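You operate a simulated robot arm through the tools that you are given. There is no shell and no other tool.

Carry out the task below with a simulated robot arm. There is one attempt and no reset: what you move stays moved.

Task
Twist the tie of the short roll with green strap three turns, the other roll's two.
Fine: use the black twister; the three-turn roll ends on the orange spool plate, the short roll with blue strap in the twister's rest.

The check looks at the end state, three seconds after you hand in, the way a careful person would. Anything else that was tipped, shoved, dropped, spilled or broken makes it a failure.

Robot
A 7-joint arm with a two-finger gripper, fixed in place. Base frame: the origin is at the foot of the arm, x ahead of it, y to its left, z up; the work surface is at about z = 0.86. Readings come in m, degrees, newtons and seconds.
With the tool pointing down near the work surface it reaches from about 0.3 to 0.74 m from the base axis. Its first joint turns from -166.0 to 166.0 degrees. Payload 2.94 kg.
Tool frame: the origin (TCP) lies between the finger pads and is the grasp point; the fingertips stand 0.03 m ahead of it; z points along the fingers, y is the line along which they close. Largest opening 0.138 m; the body of the gripper starts 0.109 m behind the TCP.
Orientation is told as [roll, pitch, yaw] about the base's x, y, z axes, in that order, counted from this pose: with the fingers straight down and closing along the base's y, the tool's x points along the base's -x, its y along +y and its z along -z.

Tools
- The arm moves only by the tool move_arm. Its argument "rows" is a list of rows, each a list of 7 numbers: the turn, a rotation vector about the tool's x, y, z in rad, then the shift along the tool's x, y, z in mm, then the closure in counts, from 0 (fully open) to 255 (shut). In form: [[ax, ay, az, tx, ty, tz, hand], ...]. A call has 1 to 20 rows; each row is the pose to reach, as a shift and turn from the pose commanded when the call began, along the tool's axes at that moment. Each row takes 0.2 s and may step no farther than 0.05 m and 8.6 degrees from the row before; otherwise, or with a gripper value out of range, the whole call is refused. A pose out of reach is approached as far as the arm can. The call stops where the force on the tool passes 40 N (or 10 N more than at its start, if that is more) or the arm is blocked; 0.2 s more then pass. The fingers move at their own pace and stop on an object; they squeeze with about 43 N. The grip force told is the motor's: it shows also when the fingers shut on nothing. Time passes only in rows, and 0.2 s behind the last, so rows that repeat a pose let the fingers close. The reply holds the time, the measured pose of the TCP, the force on the tool along the base axes, the opening and the grip force, in the units named above and with some noise, with the torque about the TCP (base axes, N m) and any sound that the robot's microphone picked up.
- Cameras (640 x 400 px; columns grow to the right, rows downward): "scene" is fixed at [0.2201, 0.6518, 1.5368]; the picture's right is [-0.84, -0.54, 0.00], its down [-0.42, 0.66, -0.62] and it looks along [0.33, -0.52, -0.79] (base axes); focal length 246 px, centre (320, 200). "wrist" rides on the gripper at [0.071, 0.019, -0.146] in the tool frame; the picture's right is [-0.26, 0.97, 0.00], its down [-0.85, -0.23, -0.48] and it looks along [-0.46, -0.12, 0.88] (tool axes); focal length 280 px, centre (320, 200). There is no depth. A picture from a camera that has moved, and an enlarged one, comes with that camera's place and axes in the base frame and with its lens.
- snapshot(camera): a new picture of that camera. No time passes.
- move_column(by): slides the trunk up (or, below 0, down) by that many m; the arm rides with it, the base frame stays. It gives what a move gives, with no picture.
- zoom(camera, box): a new picture of the part [left, top, right, bottom] of that camera's present view, enlarged. No time passes.
- hand_in(): hands the job in; it is judged then, once.

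Nothing tells you positions but the pictures and the camera data. Unless the task says otherwise, let go and move clear before handing in.

The tools are called after ">>>" by a JSON object that holds its "op" and its "data". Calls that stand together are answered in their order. move_arm: Moves the arm, as the interface text tells. Its arguments: {"type":"object","properties":{"rows":{"type":"array"}},"required":["rows"]} The other tools are called the same way: move_column (by) slides the trunk up or down; snapshot (camera) takes a picture; zoom (camera, box) takes an enlarged picture of a part of a camera's view; hand_in () hands the job in.

At the start:

```text
time_s: 0.0
eef_pos: [0.4185, 0.106, 1.2283]
tool_rot: [-0.1, 0.0, 0.1]
ft_force: [-0.1, 0.2, 0.4]
torque: [0.01, 0.0, 0.02]
opening: 0.1381
gripper_force: 0.1
trunk travel left (down, up): [-0.425, 0.029]
```

scene: 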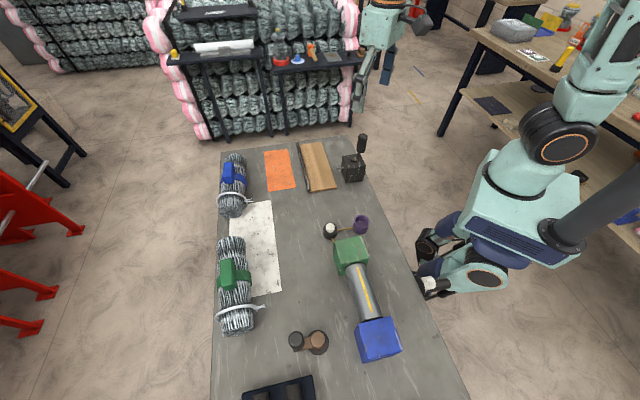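
wrist: 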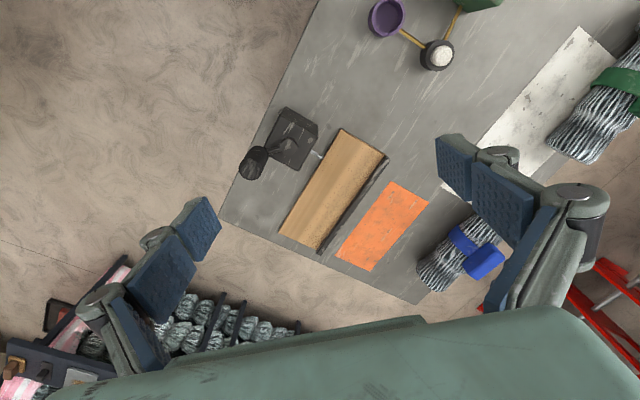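

I see a work surface with two strapped rolls (blue strap, green strap), an orange plate, a wooden board, a black post-like device and several other tools. I'll look closer before moving.

>>> {"op": "zoom", "data": {"camera": "scene", "box": [200, 130, 400, 255]}}

>>> {"op": "zoom", "data": {"camera": "scene", "box": [200, 225, 440, 400]}}

>>> {"op": "zoom", "data": {"camera": "wrist", "box": [220, 0, 640, 280]}}

```text
3.20 times, centred on (300, 192) of scene
camera zoom: at [0.2201, 0.6518, 1.5368], right [-0.84, -0.54, 0.0], down [-0.42, 0.66, -0.62], along [0.33, -0.52, -0.79], focal length 786 px, centre (384, 224)
```

zoom: 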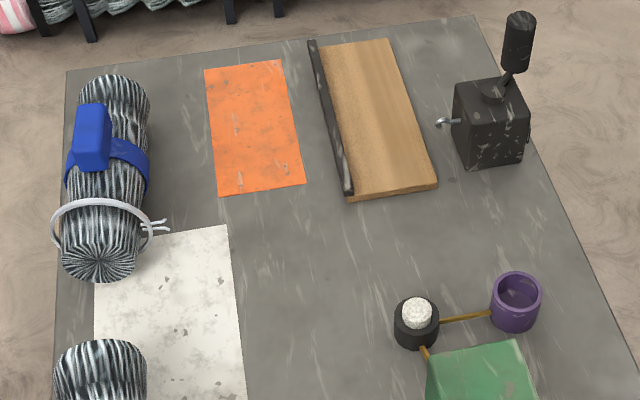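

```text
2.29 times, centred on (320, 312) of scene
camera zoom: at [0.2201, 0.6518, 1.5368], right [-0.84, -0.54, 0.0], down [-0.42, 0.66, -0.62], along [0.33, -0.52, -0.79], focal length 561 px, centre (320, -57)
```

zoom: 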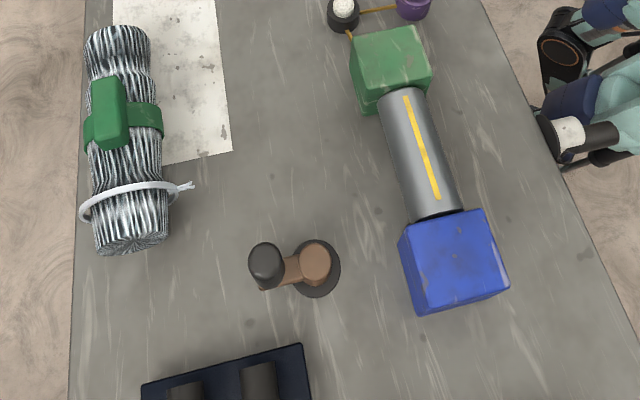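

```text
1.43 times, centred on (430, 140) of wrist
camera zoom: at [0.3486, 0.1257, 1.3737], right [0.26, 0.97, 0.0], down [0.85, -0.23, 0.48], along [0.46, -0.12, -0.88], focal length 401 px, centre (163, 286)
```

zoom: 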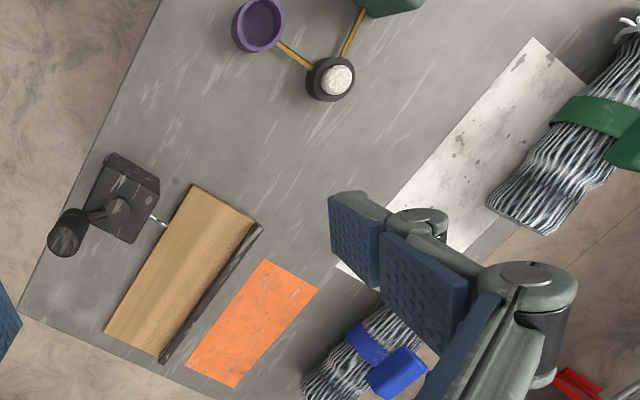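

>>> {"op": "zoom", "data": {"camera": "scene", "box": [290, 125, 380, 200]}}

>>> {"op": "zoom", "data": {"camera": "scene", "box": [205, 145, 285, 225]}}

>>> {"op": "zoom", "data": {"camera": "scene", "box": [205, 230, 285, 345]}}

>>> {"op": "zoom", "data": {"camera": "scene", "box": [240, 310, 340, 400]}}

>>> {"op": "zoom", "data": {"camera": "wrist", "box": [230, 90, 400, 260]}}

>>> {"op": "zoom", "data": {"camera": "wrist", "box": [400, 180, 540, 310]}}

```text
5.33 times, centred on (335, 162) of scene
camera zoom: at [0.2201, 0.6518, 1.5368], right [-0.84, -0.54, 0.0], down [-0.42, 0.66, -0.62], along [0.33, -0.52, -0.79], focal length 1309 px, centre (240, 400)
```

zoom: 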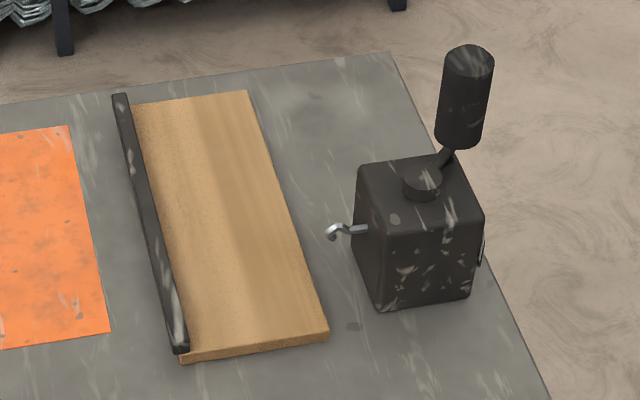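

```text
5.00 times, centred on (245, 185) of scene
camera zoom: at [0.2201, 0.6518, 1.5368], right [-0.84, -0.54, 0.0], down [-0.42, 0.66, -0.62], along [0.33, -0.52, -0.79], focal length 1228 px, centre (695, 275)
```

zoom: 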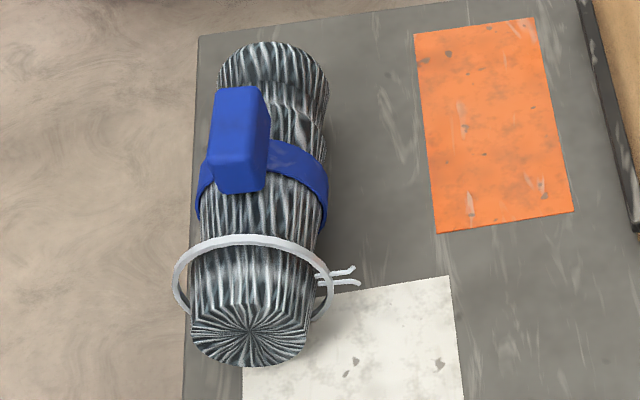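

```text
3.48 times, centred on (245, 288) of scene
camera zoom: at [0.2201, 0.6518, 1.5368], right [-0.84, -0.54, 0.0], down [-0.42, 0.66, -0.62], along [0.33, -0.52, -0.79], focal length 854 px, centre (581, -104)
```

zoom: 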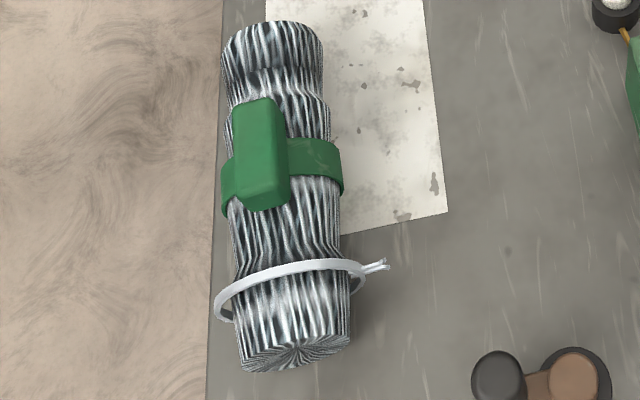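

```text
4.44 times, centred on (290, 355) of scene
camera zoom: at [0.2201, 0.6518, 1.5368], right [-0.84, -0.54, 0.0], down [-0.42, 0.66, -0.62], along [0.33, -0.52, -0.79], focal length 1091 px, centre (453, -489)
```

zoom: 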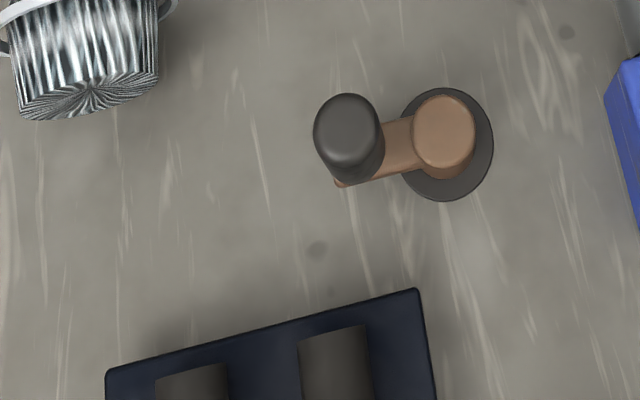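

```text
2.35 times, centred on (315, 175) of wrist
camera zoom: at [0.3486, 0.1257, 1.3737], right [0.26, 0.97, 0.0], down [0.85, -0.23, 0.48], along [0.46, -0.12, -0.88], focal length 660 px, centre (332, 259)
```

zoom: 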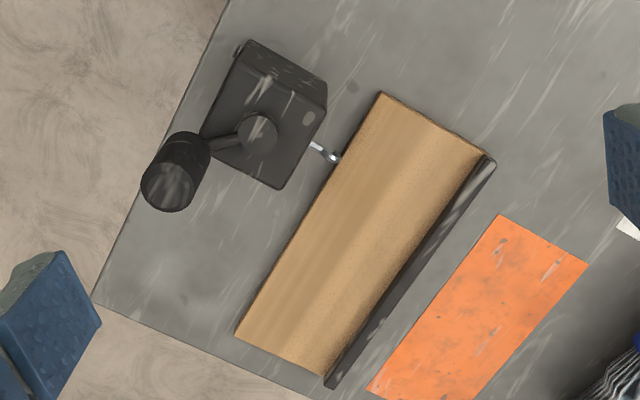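

```text
3.08 times, centred on (470, 245) of wrist
camera zoom: at [0.3486, 0.1257, 1.3737], right [0.26, 0.97, 0.0], down [0.85, -0.23, 0.48], along [0.46, -0.12, -0.88], focal length 863 px, centre (-142, 62)
```

zoom: 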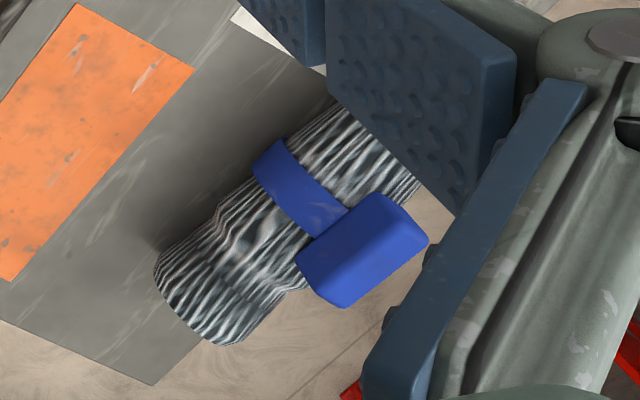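

The black twister (box with hook, vertical crank handle, wooden rest with a rail) sits near (0.46, 0.05). The green roll is around (0.54, 0.58), the blue roll around (0.77, 0.34), the orange plate around (0.72, 0.16). I'll move to a spot above the blue roll for a closer look and to test reach.

>>> {"op": "move_arm", "data": {"rows": [[0, 0, 0, -40, 25, 0, 0], [0, 0, 0, -80, 50, 0, 0], [0, 0, 0, -120, 75, 0, 0], [0, 0, 0, -160, 100, 0, 0], [0, 0, 0, -180, 120, 0, 0]]}}

>>> {"op": "snapshot", "data": {"camera": "wrist"}}

>>> {"op": "snapshot", "data": {"camera": "scene"}}

```text
time_s: 1.2
eef_pos: [0.6003, 0.227, 1.2292]
tool_rot: [-0.1, 0.1, 0.1]
ft_force: [-0.3, -0.3, 1.1]
torque: [-0.01, 0.01, 0.01]
opening: 0.138
gripper_force: 0.0
trunk travel left (down, up): [-0.425, 0.029]
```

```text
taken
camera wrist: at [0.5296, 0.2465, 1.3736], right [0.26, 0.97, 0.0], down [0.85, -0.23, 0.47], along [0.46, -0.12, -0.88], focal length 280 px, centre (320, 200)
```

wrist: 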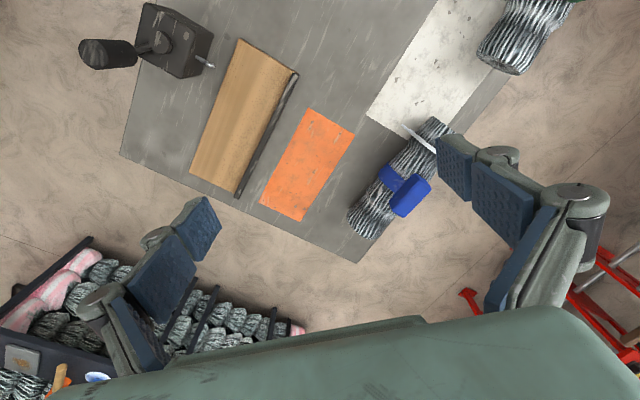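

```text
taken
```

scene: 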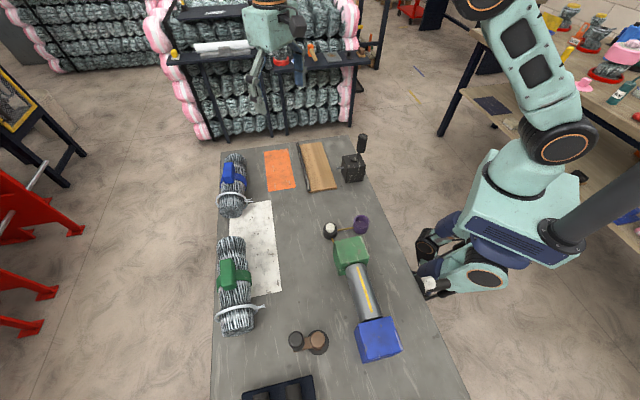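

The view from here covers the rest, the orange plate and the blue roll. I'll enlarge it for measurements.

>>> {"op": "zoom", "data": {"camera": "wrist", "box": [320, 100, 460, 260]}}

>>> {"op": "zoom", "data": {"camera": "wrist", "box": [60, 0, 360, 240]}}

>>> {"op": "zoom", "data": {"camera": "wrist", "box": [70, 0, 230, 100]}}

```text
2.50 times, centred on (390, 180) of wrist
camera zoom: at [0.5296, 0.2465, 1.3736], right [0.26, 0.97, 0.0], down [0.85, -0.23, 0.47], along [0.46, -0.12, -0.88], focal length 701 px, centre (145, 250)
```

zoom: 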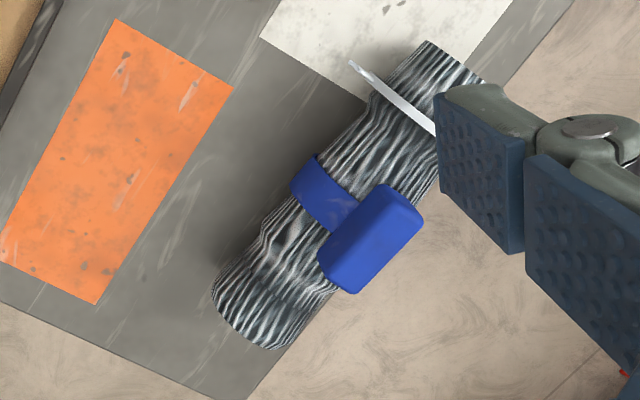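

```text
1.67 times, centred on (210, 120) of wrist
camera zoom: at [0.5296, 0.2465, 1.3736], right [0.26, 0.97, 0.0], down [0.85, -0.23, 0.47], along [0.46, -0.12, -0.88], focal length 467 px, centre (503, 333)
```

zoom: 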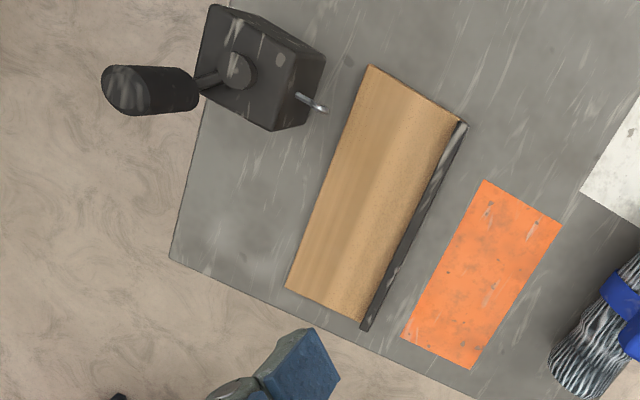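

```text
4.00 times, centred on (150, 50) of wrist
camera zoom: at [0.5296, 0.2465, 1.3736], right [0.26, 0.97, 0.0], down [0.85, -0.23, 0.47], along [0.46, -0.12, -0.88], focal length 1122 px, centre (1000, 800)
```

zoom: 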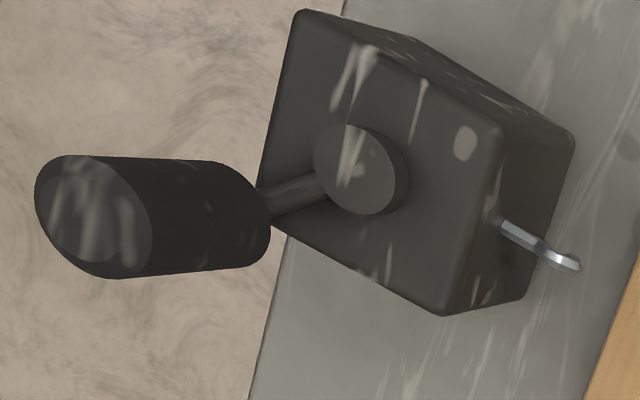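

The geometry from three views agrees: the board axis runs at about −45°, the hook is near (0.510, 0.087, 0.91), the crank axis is near (0.467, 0.046) and the handle is near (0.468, −0.002). Next I move to look at the green roll, turning the tool so its closing line follows the roll's axis.

>>> {"op": "move_arm", "data": {"rows": [[0, 0, -0.1, 28, 30, 2, 0], [0, 0, -0.2, 56, 60, 4, 0], [0, 0, -0.3, 84, 90, 6, 0], [0, 0, -0.4, 112, 120, 8, 0], [0, 0, -0.5, 140, 150, 10, 0], [0, 0, -0.6, 168, 180, 12, 0], [0, 0, -0.75, 196, 205, 14, 0]]}}

>>> {"op": "snapshot", "data": {"camera": "wrist"}}

```text
time_s: 2.8
eef_pos: [0.402, 0.4313, 1.2148]
tool_rot: [0.0, 0.1, 43.2]
ft_force: [0.2, 0.1, 0.0]
torque: [-0.02, 0.0, -0.04]
opening: 0.1377
gripper_force: 0.2
trunk travel left (down, up): [-0.425, 0.029]
```

```text
taken
camera wrist: at [0.3366, 0.3973, 1.3599], right [-0.47, 0.88, 0.0], down [0.78, 0.41, 0.48], along [0.42, 0.22, -0.88], focal length 280 px, centre (320, 200)
```

wrist: 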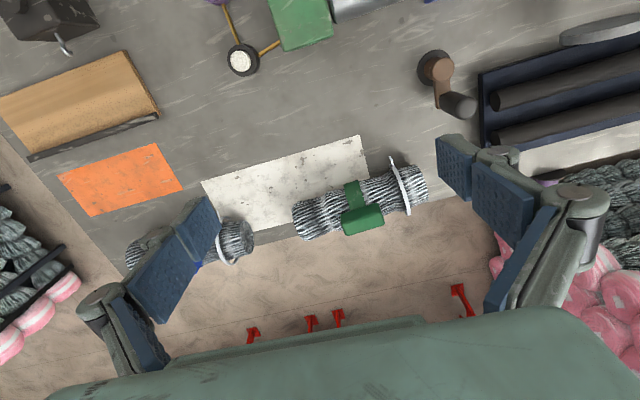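

I now see the green roll from the base side, with the tie ring near its +y end. I'll enlarge it.

>>> {"op": "zoom", "data": {"camera": "wrist", "box": [270, 130, 450, 260]}}

>>> {"op": "zoom", "data": {"camera": "wrist", "box": [0, 0, 200, 220]}}

>>> {"op": "zoom", "data": {"camera": "wrist", "box": [400, 0, 640, 200]}}

```text
3.08 times, centred on (360, 195) of wrist
camera zoom: at [0.3366, 0.3973, 1.3599], right [-0.47, 0.88, 0.0], down [0.78, 0.41, 0.48], along [0.42, 0.22, -0.88], focal length 863 px, centre (197, 215)
```

zoom: 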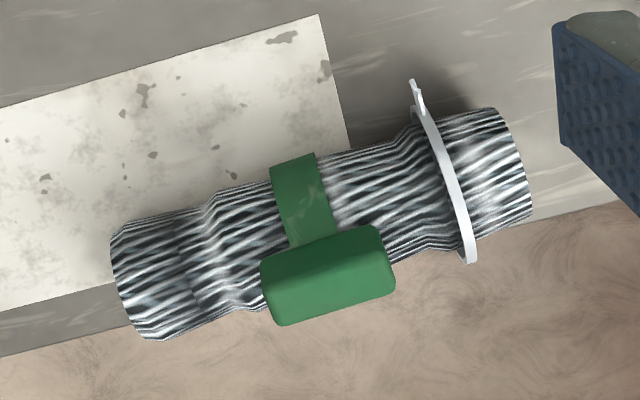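

```text
1.82 times, centred on (100, 110) of wrist
camera zoom: at [0.3366, 0.3973, 1.3599], right [-0.47, 0.88, 0.0], down [0.78, 0.41, 0.48], along [0.42, 0.22, -0.88], focal length 510 px, centre (720, 364)
```

zoom: 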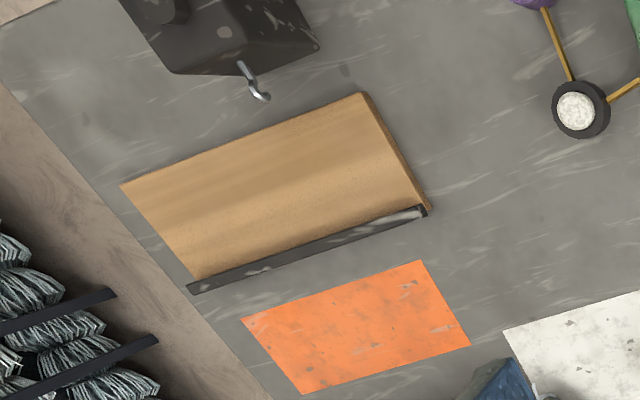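

```text
2.00 times, centred on (520, 100) of wrist
camera zoom: at [0.3366, 0.3973, 1.3599], right [-0.47, 0.88, 0.0], down [0.78, 0.41, 0.48], along [0.42, 0.22, -0.88], focal length 561 px, centre (-80, 400)
```

zoom: 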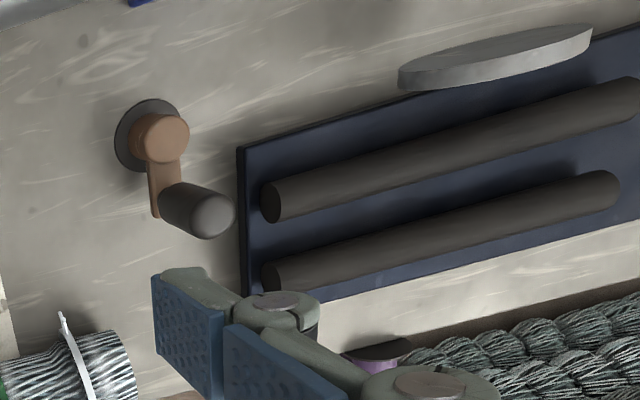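

The green block centre is near (0.527, 0.581) and the roll axis runs at about −40°. I'll go above it at z≈1.10 with fingers straight down and check whether the arm actually reaches that.

>>> {"op": "move_arm", "data": {"rows": [[0, 0, -0.03, -39, 5, 23, 0], [0, 0, -0.06, -78, 10, 46, 0], [0, 0, -0.09, -117, 14, 69, 0], [0, 0, -0.11, -156, 19, 92, 0], [0, 0, -0.11, -194, 24, 115, 0]]}}

>>> {"op": "snapshot", "data": {"camera": "wrist"}}

>>> {"op": "snapshot", "data": {"camera": "scene"}}

```text
time_s: 4.0
eef_pos: [0.4821, 0.5244, 1.1014]
tool_rot: [0.0, -0.2, 49.3]
ft_force: [1.0, -0.8, 0.5]
torque: [0.09, -0.08, -0.02]
opening: 0.1384
gripper_force: 0.0
out of reach, approached as far as the arm can: row 3, 4, 5
trunk travel left (down, up): [-0.425, 0.029]
```

```text
taken
camera wrist: at [0.4216, 0.483, 1.2453], right [-0.56, 0.83, 0.0], down [0.73, 0.49, 0.48], along [0.39, 0.27, -0.88], focal length 280 px, centre (320, 200)
```

wrist: 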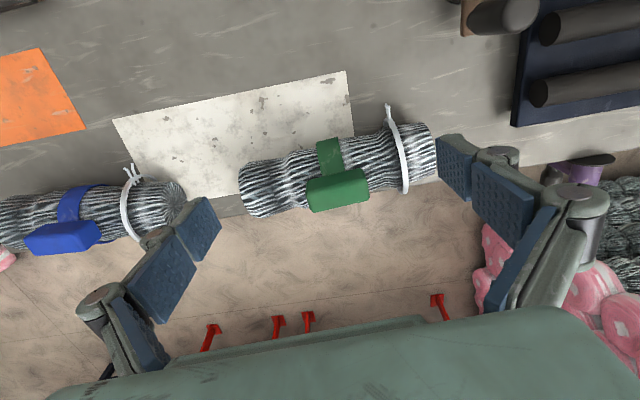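

```text
taken
```

scene: 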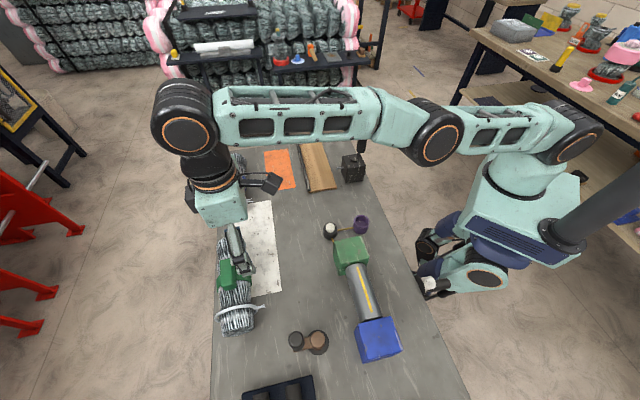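

At this height the straight-down reach ends at about 0.71 m, so I'll use the remaining trunk travel and tilt the fingers outward about the closing line, which keeps the pads flush with the block's ends. First I back off a bit and check where the commanded pose stands.

>>> {"op": "move_column", "data": {"by": 0.028}}

>>> {"op": "move_arm", "data": {"rows": [[0, 0, 0, 20, 0, 0, 0], [0, 0, 0, 40, 0, 0, 0], [0, 0, 0, 60, 0, 0, 0]]}}

```text
time_s: 4.7
eef_pos: [0.4827, 0.5252, 1.1269]
tool_rot: [-0.1, 0.0, 49.3]
ft_force: [0.3, 0.1, 0.6]
torque: [0.01, -0.01, -0.01]
opening: 0.1378
gripper_force: 0.1
trunk travel left (down, up): [-0.453, 0.001]
```

```text
time_s: 5.5
eef_pos: [0.4804, 0.5214, 1.1372]
tool_rot: [0.0, 0.1, 49.3]
ft_force: [0.0, -0.2, 0.0]
torque: [0.0, 0.06, -0.01]
opening: 0.1381
gripper_force: 0.1
out of reach, approached as far as the arm can: row 1, 2, 3
trunk travel left (down, up): [-0.453, 0.001]
```

>>> {"op": "move_arm", "data": {"rows": [[0, 0, 0, 30, 0, 0, 0], [0, 0, 0, 60, 0, 0, 0], [0, 0, 0, 60, 0, 0, 0]]}}

```text
time_s: 6.3
eef_pos: [0.4779, 0.5196, 1.1489]
tool_rot: [0.1, 0.1, 49.2]
ft_force: [0.0, 1.0, 0.0]
torque: [-0.01, 0.01, 0.02]
opening: 0.1384
gripper_force: 0.0
out of reach, approached as far as the arm can: row 1, 2, 3
trunk travel left (down, up): [-0.453, 0.001]
```

>>> {"op": "move_arm", "data": {"rows": [[0, 0, 0, 20, 0, -20, 0], [0, 0, 0, 40, 0, -20, 0], [0, 0, 0, 60, 0, -20, 0], [0, 0, 0, 60, 0, -20, 0], [0, 0, 0, 60, 0, -20, 0]]}}

>>> {"op": "snapshot", "data": {"camera": "scene"}}

```text
time_s: 7.5
eef_pos: [0.4712, 0.5117, 1.1824]
tool_rot: [0.0, 0.1, 49.3]
ft_force: [-1.5, 0.6, 0.8]
torque: [0.0, 0.0, -0.01]
opening: 0.1377
gripper_force: 0.0
out of reach, approached as far as the arm can: row 1, 2, 3, 4, 5
trunk travel left (down, up): [-0.453, 0.001]
```

```text
taken
```

scene: 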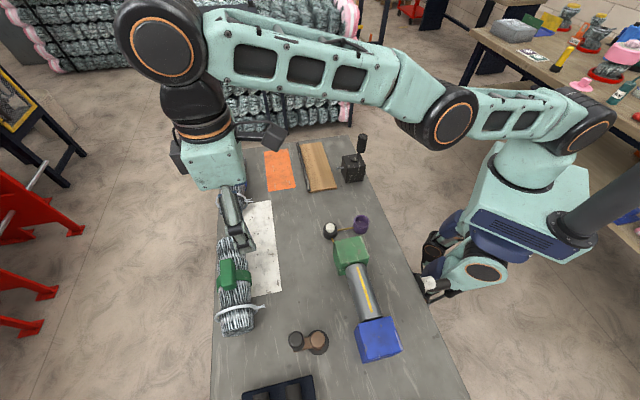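

The arm is nearly straight and sluggish there. I'll pull it well inward to get the elbow bent again.

>>> {"op": "move_arm", "data": {"rows": [[0, 0, 0, 30, 0, 0, 0], [0, 0, 0, 60, 0, 0, 0], [0, 0, 0, 90, 0, 0, 0], [0, 0, 0, 120, 0, 0, 0], [0, 0, 0, 120, 0, 0, 0]]}}

```text
time_s: 8.7
eef_pos: [0.4655, 0.5017, 1.2132]
tool_rot: [0.1, 0.2, 49.2]
ft_force: [0.8, -0.3, 0.0]
torque: [0.0, -0.04, -0.02]
opening: 0.1381
gripper_force: 0.0
out of reach, approached as far as the arm can: row 1, 2, 3, 4, 5
trunk travel left (down, up): [-0.453, 0.001]
```

The arm seems to have locked with its elbow past straight. Moving the goal outward and downward should make the elbow flex the right way; the spot below is clear of the roll by about 0.1 m.

>>> {"op": "move_arm", "data": {"rows": [[0, 0, 0, -40, 0, 22, 0], [0, 0, 0, -80, 0, 44, 0], [0, 0, 0, -120, 0, 66, 0], [0, 0, 0, -160, 0, 88, 0], [0, 0, 0, -200, 0, 110, 0], [0, 0, 0, -210, 0, 110, 0]]}}

```text
time_s: 10.1
eef_pos: [0.4898, 0.5228, 1.1148]
tool_rot: [0.0, -0.1, 49.3]
ft_force: [-0.1, 0.7, -0.7]
torque: [-0.01, 0.04, 0.01]
opening: 0.1382
gripper_force: 0.1
out of reach, approached as far as the arm can: row 1, 2, 3, 4, 5, 6
trunk travel left (down, up): [-0.453, 0.001]
```

>>> {"op": "move_arm", "data": {"rows": [[0, 0, 0, 0, 0, 0, 0], [0, 0, 0, 0, 0, 0, 0], [0, 0, 0, 0, 0, 0, 0]]}}

```text
time_s: 10.9
eef_pos: [0.4892, 0.5231, 1.1149]
tool_rot: [0.0, 0.0, 49.3]
ft_force: [0.9, -0.1, -0.1]
torque: [0.01, -0.01, 0.04]
opening: 0.138
gripper_force: 0.1
trunk travel left (down, up): [-0.453, 0.001]
```

>>> {"op": "move_arm", "data": {"rows": [[0, 0, 0, 0, 0, 20, 0], [0, 0, 0, 5, 0, 40, 0], [0, 0, 0, 10, 0, 60, 0], [0, 0, 0, 20, 0, 75, 0]]}}

```text
time_s: 11.9
eef_pos: [0.4961, 0.5308, 1.0444]
tool_rot: [0.0, 0.2, 49.3]
ft_force: [0.2, 0.4, 0.5]
torque: [-0.02, 0.02, -0.04]
opening: 0.1378
gripper_force: 0.1
out of reach, approached as far as the arm can: row 2, 3, 4
trunk travel left (down, up): [-0.453, 0.001]
```

>>> {"op": "move_arm", "data": {"rows": [[0, 0, 0, 45, 0, 20, 0], [0, 0, 0, 90, 0, 20, 0], [0, 0, 0, 135, 0, 20, 0]]}}

```text
time_s: 12.7
eef_pos: [0.4955, 0.5311, 1.0331]
tool_rot: [-0.1, 0.1, 49.3]
ft_force: [-0.1, -0.1, -0.3]
torque: [-0.01, -0.01, -0.02]
opening: 0.1379
gripper_force: 0.0
out of reach, approached as far as the arm can: row 1, 2, 3
trunk travel left (down, up): [-0.453, 0.001]
```

The elbow still sits just past straight (the reach circle stays constant). I'll wiggle outward and up, then down and inward, to bring it back to its normal side, staying above z=1.0.

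>>> {"op": "move_arm", "data": {"rows": [[0, 0, 0, -30, 0, -40, 0], [0, 0, 0, -60, 0, -80, 0], [0, 0, 0, -60, 0, -35, 0], [0, 0, 0, -30, 0, 0, 0], [0, 0, 0, 10, 0, 10, 0], [0, 0, 0, 55, 0, 10, 0], [0, 0, 0, 100, 0, 10, 0]]}}

```text
time_s: 14.3
eef_pos: [0.4961, 0.5322, 1.0272]
tool_rot: [0.0, 0.1, 49.3]
ft_force: [-0.2, -0.1, -1.4]
torque: [-0.02, -0.02, 0.01]
opening: 0.1379
gripper_force: 0.1
out of reach, approached as far as the arm can: row 1, 2, 3, 4, 5, 6, 7
trunk travel left (down, up): [-0.453, 0.001]
```

>>> {"op": "move_arm", "data": {"rows": [[0, 0, 0, -12, 0, -48, 0], [0, 0, 0, -8, 0, -93, 0], [0, 0, 0, 7, 0, -138, 0], [0, 0, 0, 22, 0, -183, 0], [0, 0, 0, 37, 0, -223, 0], [0, 0, 0, 27, 0, -223, 0], [0, 0, 0, 39, 0, -175, 0], [0, 0, 0, 29, 0, -128, 0], [0, 0, 0, 27, 0, -81, 0], [0, 0, 0, 37, 0, -43, 0], [0, 0, 0, 77, 0, -23, 0]]}}

```text
time_s: 16.7
eef_pos: [0.4454, 0.473, 1.0505]
tool_rot: [0.0, -0.2, 49.3]
ft_force: [-0.3, -0.6, -0.3]
torque: [-0.01, -0.01, -0.04]
opening: 0.1382
gripper_force: 0.1
out of reach, approached as far as the arm can: row 1, 2, 3, 4, 5, 6
trunk travel left (down, up): [-0.453, 0.001]
```

The elbow is back on its normal side; I must never command beyond reach again. Tilting 20° outward now gives the needed reach for the green block, so I move to a pre-grasp pose about 0.12 m short of it along the tool axis.

>>> {"op": "move_arm", "data": {"rows": [[0, -0.1163, 0, -25, 2, -5, 0], [0, -0.2327, 0, -50, 4, -10, 0], [0, -0.349, 0, -75, 6, -14, 0], [0, -0.349, 0, -95, 8, -14, 0]]}}

>>> {"op": "snapshot", "data": {"camera": "wrist"}}

>>> {"op": "snapshot", "data": {"camera": "scene"}}

```text
time_s: 17.7
eef_pos: [0.5008, 0.5494, 1.0638]
tool_rot: [0.0, -20.0, 49.2]
ft_force: [-0.6, 0.2, 0.2]
torque: [-0.01, -0.02, -0.02]
opening: 0.1379
gripper_force: 0.1
trunk travel left (down, up): [-0.453, 0.001]
```

```text
taken
camera wrist: at [0.4109, 0.4742, 1.1762], right [-0.57, 0.82, 0.09], down [0.59, 0.33, 0.74], along [0.57, 0.47, -0.67], focal length 280 px, centre (320, 200)
```

wrist: 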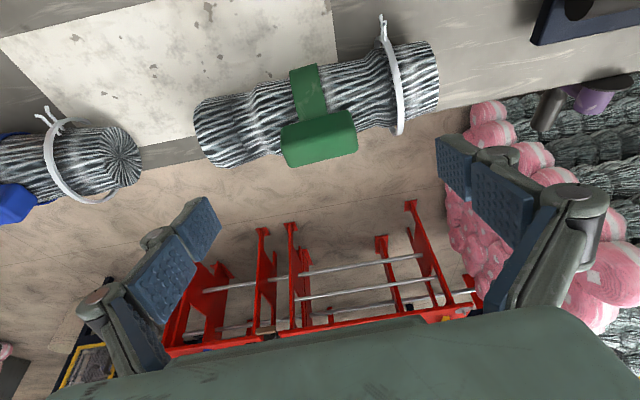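

```text
taken
```

scene: 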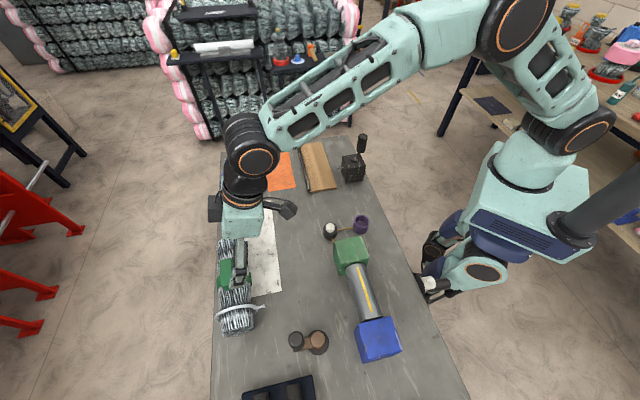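

>>> {"op": "zoom", "data": {"camera": "wrist", "box": [180, 20, 460, 200]}}

>>> {"op": "zoom", "data": {"camera": "scene", "box": [200, 190, 300, 350]}}

```text
2.22 times, centred on (320, 110) of wrist
camera zoom: at [0.4109, 0.4742, 1.1762], right [-0.57, 0.82, 0.09], down [0.59, 0.33, 0.74], along [0.57, 0.47, -0.67], focal length 623 px, centre (320, 400)
```

zoom: 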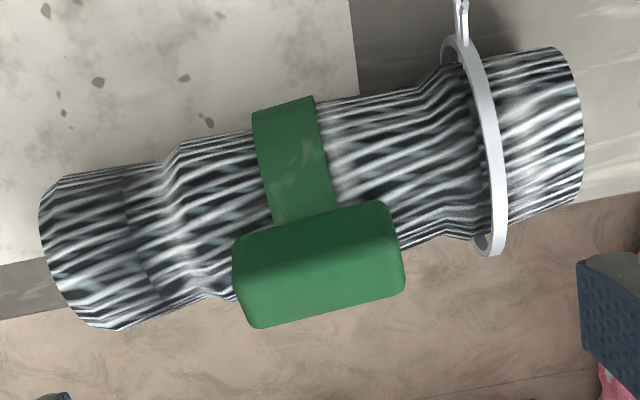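

```text
2.50 times, centred on (250, 270) of scene
camera zoom: at [0.2201, 0.6518, 1.5368], right [-0.84, -0.54, 0.0], down [-0.42, 0.66, -0.62], along [0.33, -0.52, -0.79], focal length 614 px, centre (495, 25)
```

zoom: 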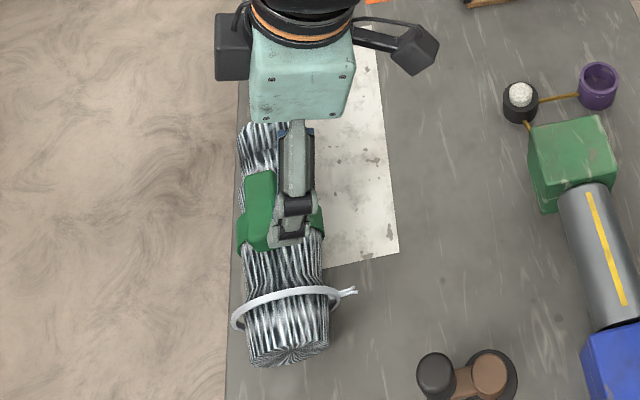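

The block lies on the tool axis about 0.114 m ahead, ends at ±0.036 along the closing line. I pre-close the fingers to about 0.097 m (to clear the tie ring) and descend along the tool axis in stages.

>>> {"op": "move_arm", "data": {"rows": [[0, 0, 0, 0, 0, 0, 75], [0, 0, 0, 0, 0, 0, 75], [0, 0, 0, 0, 0, 20, 75], [0, 0, 0, 0, 0, 40, 75], [0, 0, 0, 0, 0, 60, 75], [0, 0, 0, 0, 0, 70, 75]]}}

>>> {"op": "snapshot", "data": {"camera": "wrist"}}

>>> {"op": "zoom", "data": {"camera": "scene", "box": [200, 190, 300, 350]}}

```text
time_s: 19.1
eef_pos: [0.5172, 0.5679, 0.9987]
tool_rot: [0.0, -20.0, 49.3]
ft_force: [-0.4, 0.4, 0.1]
torque: [0.0, -0.01, -0.03]
opening: 0.0974
gripper_force: 0.0
trunk travel left (down, up): [-0.453, 0.001]
```

```text
taken
camera wrist: at [0.4265, 0.4926, 1.1106], right [-0.57, 0.82, 0.09], down [0.59, 0.33, 0.74], along [0.57, 0.47, -0.67], focal length 280 px, centre (320, 200)
```

wrist: 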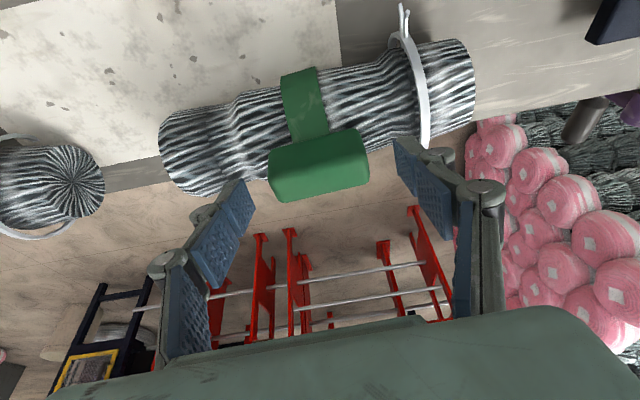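

```text
2.50 times, centred on (250, 270) of scene
camera zoom: at [0.2201, 0.6518, 1.5368], right [-0.84, -0.54, 0.0], down [-0.42, 0.66, -0.62], along [0.33, -0.52, -0.79], focal length 614 px, centre (495, 25)
```

zoom: 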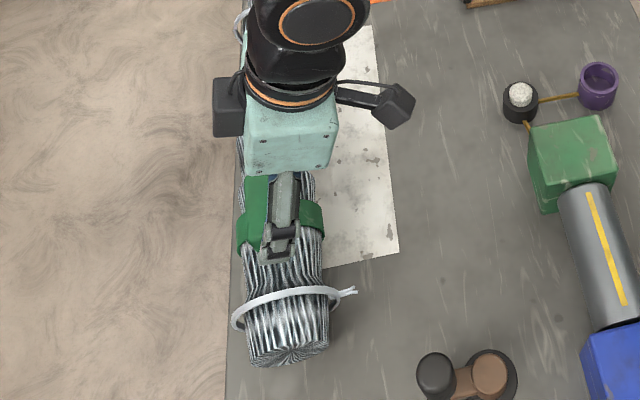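

The block sits centred between the fingers. I descend the last bit slowly, watching the force.

>>> {"op": "move_arm", "data": {"rows": [[0, 0, 0, 0, 0, 8, 75], [0, 0, 0, 0, 0, 15, 75], [0, 0, 0, 0, 0, 18, 75]]}}

>>> {"op": "zoom", "data": {"camera": "wrist", "box": [220, 60, 480, 240]}}

>>> {"op": "zoom", "data": {"camera": "scene", "box": [220, 230, 280, 320]}}

```text
time_s: 19.9
eef_pos: [0.5209, 0.5717, 0.9808]
tool_rot: [0.0, -19.9, 49.2]
ft_force: [1.1, 0.3, -0.4]
torque: [-0.01, 0.02, -0.01]
opening: 0.0971
gripper_force: 0.1
trunk travel left (down, up): [-0.453, 0.001]
```

```text
2.22 times, centred on (350, 150) of wrist
camera zoom: at [0.4306, 0.4971, 1.0936], right [-0.57, 0.82, 0.09], down [0.59, 0.33, 0.74], along [0.57, 0.47, -0.67], focal length 623 px, centre (253, 311)
```

zoom: 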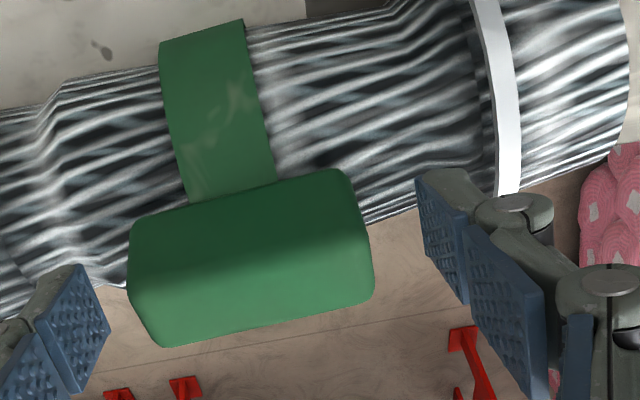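

```text
4.44 times, centred on (250, 275) of scene
camera zoom: at [0.2201, 0.6518, 1.5368], right [-0.84, -0.54, 0.0], down [-0.42, 0.66, -0.62], along [0.33, -0.52, -0.79], focal length 1091 px, centre (631, -133)
```

zoom: 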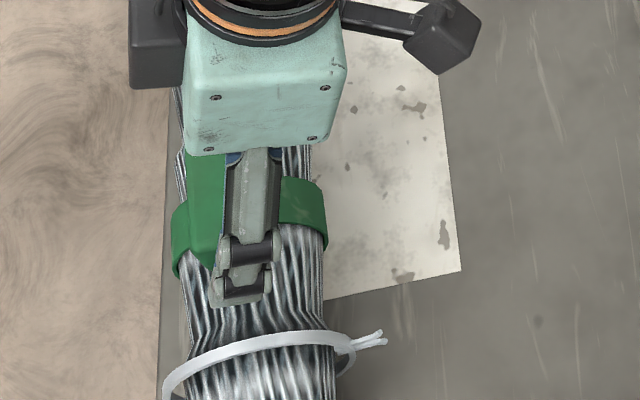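

Roll top is about 0.94 and block top about 0.963. I nudge the pads 5 mm lower and 3 mm outward for a fuller bite, watching for contact.

>>> {"op": "move_arm", "data": {"rows": [[0, 0, 0, -2, 0, 2, 75], [0, 0, 0, -3, 0, 4, 75], [0, 0, 0, -3, 0, 5, 75]]}}

```text
time_s: 20.7
eef_pos: [0.524, 0.5755, 0.9779]
tool_rot: [-0.1, -20.1, 49.3]
ft_force: [0.8, -0.3, 0.3]
torque: [0.0, -0.02, 0.01]
opening: 0.0973
gripper_force: 0.0
trunk travel left (down, up): [-0.453, 0.001]
```

>>> {"op": "move_arm", "data": {"rows": [[0, 0, 0, 0, 0, 2, 75], [0, 0, 0, 0, 0, 4, 75], [0, 0, 0, 0, 0, 4, 75]]}}

```text
time_s: 21.5
eef_pos: [0.5249, 0.5775, 0.9741]
tool_rot: [0.0, -20.0, 49.4]
ft_force: [0.2, 0.3, -0.5]
torque: [0.01, -0.01, 0.01]
opening: 0.0974
gripper_force: 0.2
trunk travel left (down, up): [-0.453, 0.001]
```

No contact yet. Now I close on the block.

>>> {"op": "move_arm", "data": {"rows": [[0, 0, 0, 0, 0, 0, 255], [0, 0, 0, 0, 0, 0, 255], [0, 0, 0, 0, 0, 0, 255], [0, 0, 0, 0, 0, 0, 255]]}}

>>> {"op": "zoom", "data": {"camera": "wrist", "box": [180, 40, 480, 240]}}

>>> {"op": "zoom", "data": {"camera": "scene", "box": [210, 220, 290, 340]}}

```text
time_s: 22.5
eef_pos: [0.5251, 0.5768, 0.9745]
tool_rot: [0.0, -19.9, 49.4]
ft_force: [1.4, -0.6, 0.9]
torque: [-0.16, -0.18, -0.13]
opening: 0.0696
gripper_force: 43.1
trunk travel left (down, up): [-0.453, 0.001]
```

```text
2.00 times, centred on (330, 140) of wrist
camera zoom: at [0.4356, 0.5013, 1.0864], right [-0.57, 0.82, 0.09], down [0.59, 0.33, 0.74], along [0.57, 0.47, -0.67], focal length 561 px, centre (300, 320)
```

zoom: 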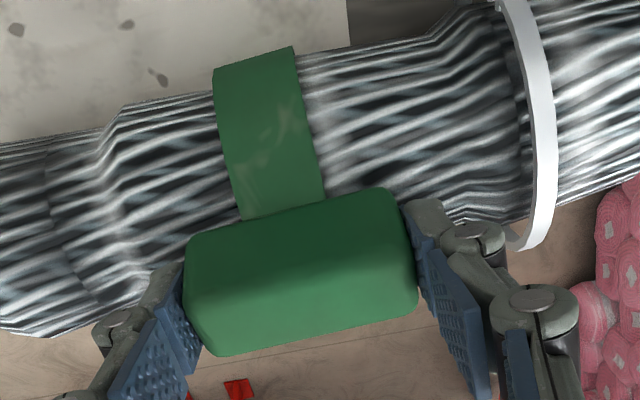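

```text
3.33 times, centred on (250, 280) of scene
camera zoom: at [0.2201, 0.6518, 1.5368], right [-0.84, -0.54, 0.0], down [-0.42, 0.66, -0.62], along [0.33, -0.52, -0.79], focal length 818 px, centre (553, -67)
```

zoom: 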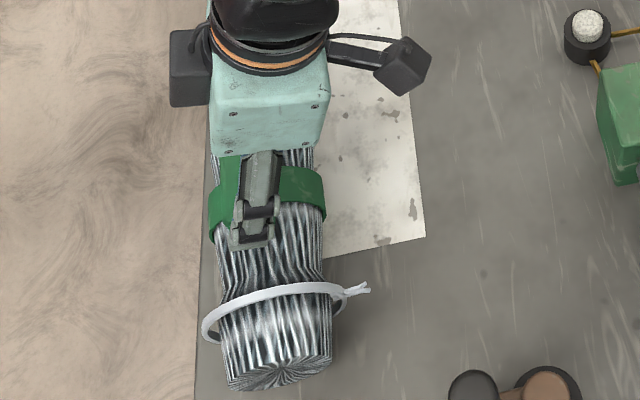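

Grip is firm at 0.0696 m opening. I lift 40 mm and check the weight.

>>> {"op": "move_arm", "data": {"rows": [[0, 0, 0, -3.4, 0, -9.4, 255], [0, 0, 0, -6.8, 0, -18.8, 255], [0, 0, 0, -13.7, 0, -37.6, 255], [0, 0, 0, -13.7, 0, -37.6, 255]]}}

>>> {"op": "snapshot", "data": {"camera": "scene"}}

>>> {"op": "snapshot", "data": {"camera": "wrist"}}

```text
time_s: 23.5
eef_pos: [0.5263, 0.5775, 1.0126]
tool_rot: [0.1, -19.9, 49.3]
ft_force: [-0.4, 1.1, -7.0]
torque: [-0.02, 0.03, -0.01]
opening: 0.0693
gripper_force: 43.1
trunk travel left (down, up): [-0.453, 0.001]
```

```text
taken
```

scene: 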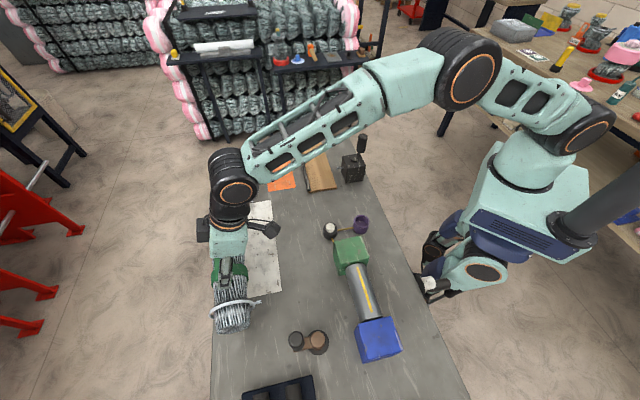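

```text
taken
camera wrist: at [0.4359, 0.5017, 1.1252], right [-0.57, 0.82, 0.09], down [0.59, 0.33, 0.74], along [0.57, 0.47, -0.67], focal length 280 px, centre (320, 200)
```

wrist: 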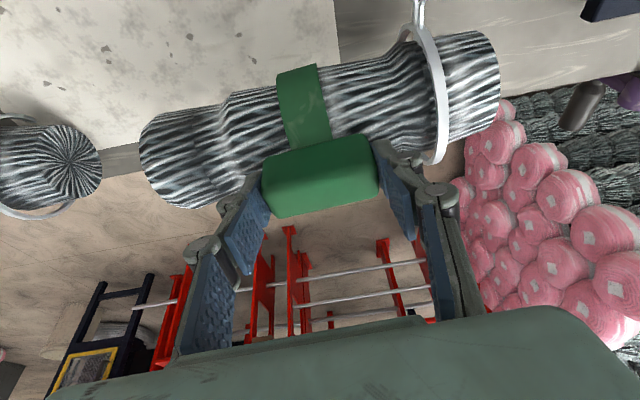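

The green roll hangs level (about 7 N). Now I carry it inward and up, then across to above the twister's rest, with the roll well above everything on the table.

>>> {"op": "move_arm", "data": {"rows": [[0, 0, 0, 5, 0, -25, 255], [0, 0, 0, 20, 0, -50, 255], [0, 0, 0, 45, 1, -76, 255], [0, 0, 0, 70, 1, -101, 255], [0, 0, 0, 92, 2, -127, 255]]}}

>>> {"op": "move_arm", "data": {"rows": [[0, 0, 0, 19, -39, -7, 255], [0, 0, 0, 39, -78, -14, 255], [0, 0, 0, 58, -116, -21, 255], [0, 0, 0, 77, -155, -28, 255], [0, 0, 0, 96, -194, -35, 255], [0, 0, 0, 113, -233, -41, 255], [0, 0, 0, 130, -272, -47, 255], [0, 0, 0, 147, -311, -53, 255], [0, 0, 0, 160, -350, -58, 255], [0, 0, 0, 171, -394, -62, 255]]}}

>>> {"op": "snapshot", "data": {"camera": "scene"}}

>>> {"op": "snapshot", "data": {"camera": "wrist"}}

```text
time_s: 24.7
eef_pos: [0.4381, 0.4787, 1.1022]
tool_rot: [0.1, -19.9, 49.3]
ft_force: [-1.0, -0.3, -6.7]
torque: [-0.03, 0.02, -0.01]
opening: 0.0695
gripper_force: 42.9
trunk travel left (down, up): [-0.453, 0.001]
```

```text
time_s: 26.9
eef_pos: [0.6204, 0.0842, 1.1003]
tool_rot: [0.1, -20.0, 49.3]
ft_force: [0.3, -0.4, -7.1]
torque: [-0.03, 0.01, -0.03]
opening: 0.069
gripper_force: 43.1
trunk travel left (down, up): [-0.453, 0.001]
```

```text
taken
```

scene: 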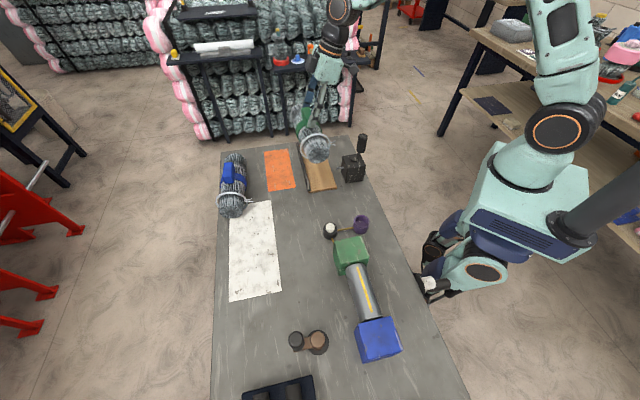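

```text
taken
camera wrist: at [0.5306, 0.0091, 1.2126], right [-0.57, 0.82, 0.09], down [0.59, 0.33, 0.74], along [0.57, 0.47, -0.67], focal length 280 px, centre (320, 200)
```

wrist: 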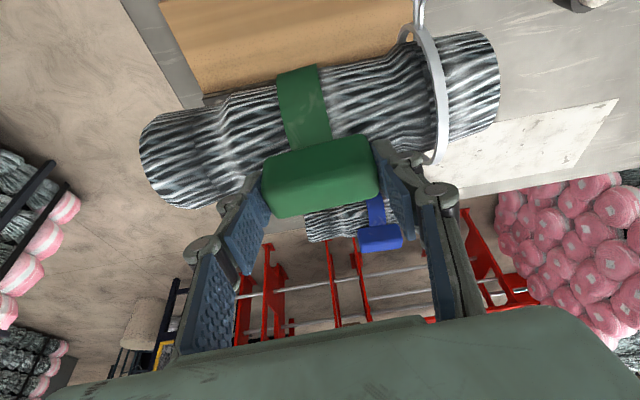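

The roll is above the rest. I'll measure the roll and its tie in the tool frame, and the rest from this view.

>>> {"op": "zoom", "data": {"camera": "wrist", "box": [120, 0, 520, 220]}}

>>> {"op": "zoom", "data": {"camera": "scene", "box": [270, 80, 390, 200]}}

```text
1.60 times, centred on (320, 110) of wrist
camera zoom: at [0.5306, 0.0091, 1.2126], right [-0.57, 0.82, 0.09], down [0.59, 0.33, 0.74], along [0.57, 0.47, -0.67], focal length 449 px, centre (320, 344)
```

zoom: 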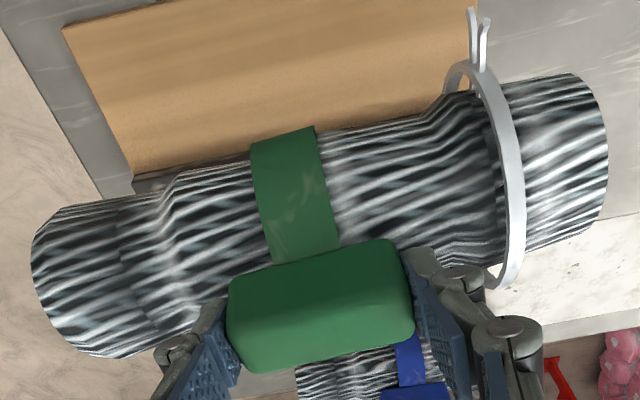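

```text
3.33 times, centred on (330, 140) of scene
camera zoom: at [0.2201, 0.6518, 1.5368], right [-0.84, -0.54, 0.0], down [-0.42, 0.66, -0.62], along [0.33, -0.52, -0.79], focal length 818 px, centre (287, 400)
```

zoom: 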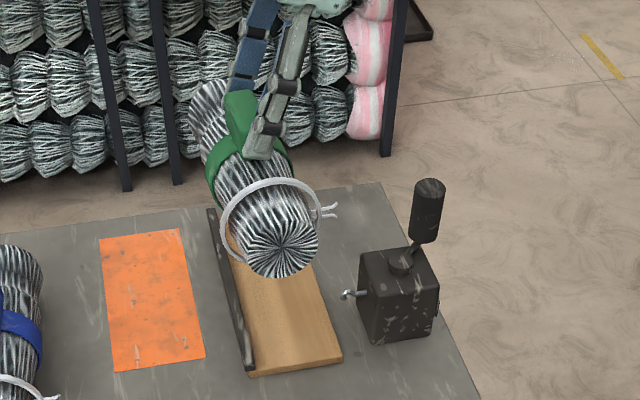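

>>> {"op": "zoom", "data": {"camera": "scene", "box": [295, 160, 345, 200]}}

>>> {"op": "zoom", "data": {"camera": "wrist", "box": [120, 0, 420, 90]}}

```text
10.00 times, centred on (320, 180) of scene
camera zoom: at [0.2201, 0.6518, 1.5368], right [-0.84, -0.54, 0.0], down [-0.42, 0.66, -0.62], along [0.33, -0.52, -0.79], focal length 2455 px, centre (320, 400)
```

zoom: 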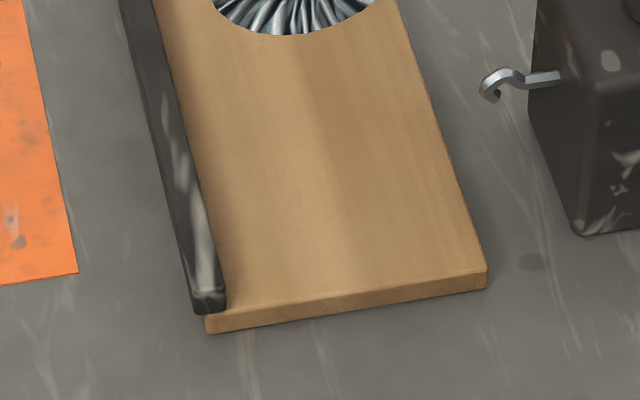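

```text
2.13 times, centred on (270, 45) of wrist
camera zoom: at [0.5306, 0.0091, 1.2126], right [-0.57, 0.82, 0.09], down [0.59, 0.33, 0.74], along [0.57, 0.47, -0.67], focal length 598 px, centre (427, 531)
```

zoom: 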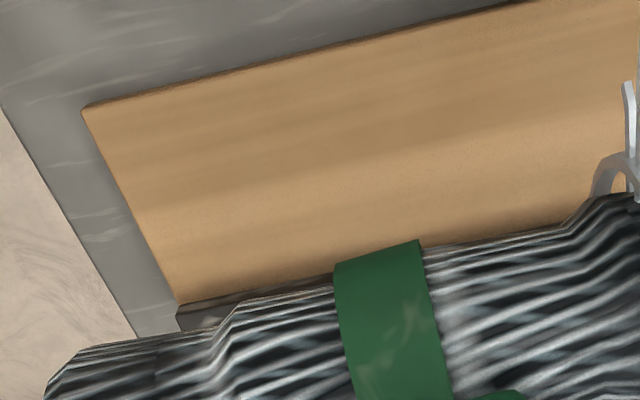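

The rest is a flat board (top about 0.871) with a low rail on its outer edge. The roll should end centred on the board so the tie tip lands at the hook. I turn it 4° to match the board and lower to z=1.06 above the target.

>>> {"op": "move_arm", "data": {"rows": [[0.012, 0, 0.0328, 10, 0, 10, 255], [0.0239, 0, 0.0656, 20, -0.5, 20, 255], [0.0239, 0, 0.0656, 31.4, -0.5, 31.1, 255]]}}

>>> {"op": "zoom", "data": {"camera": "scene", "box": [280, 110, 380, 200]}}

>>> {"op": "zoom", "data": {"camera": "wrist", "box": [120, 0, 520, 220]}}

```text
time_s: 27.7
eef_pos: [0.6081, 0.07, 1.0603]
tool_rot: [0.0, -20.0, 45.4]
ft_force: [-0.3, -0.7, -7.3]
torque: [-0.08, 0.03, -0.02]
opening: 0.0691
gripper_force: 43.3
trunk travel left (down, up): [-0.453, 0.001]
```

```text
4.44 times, centred on (330, 155) of scene
camera zoom: at [0.2201, 0.6518, 1.5368], right [-0.84, -0.54, 0.0], down [-0.42, 0.66, -0.62], along [0.33, -0.52, -0.79], focal length 1091 px, centre (276, 400)
```

zoom: 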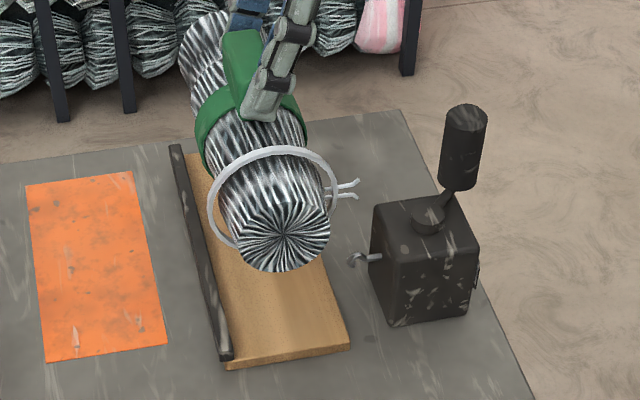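

```text
1.60 times, centred on (320, 110) of wrist
camera zoom: at [0.5133, 0.0007, 1.1728], right [-0.51, 0.85, 0.09], down [0.61, 0.29, 0.74], along [0.6, 0.43, -0.67], focal length 449 px, centre (320, 344)
```

zoom: 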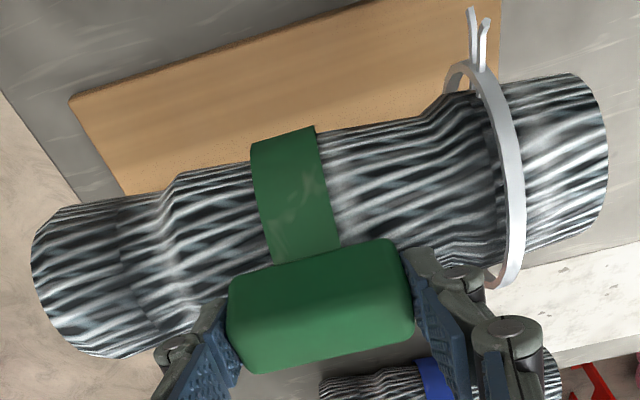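

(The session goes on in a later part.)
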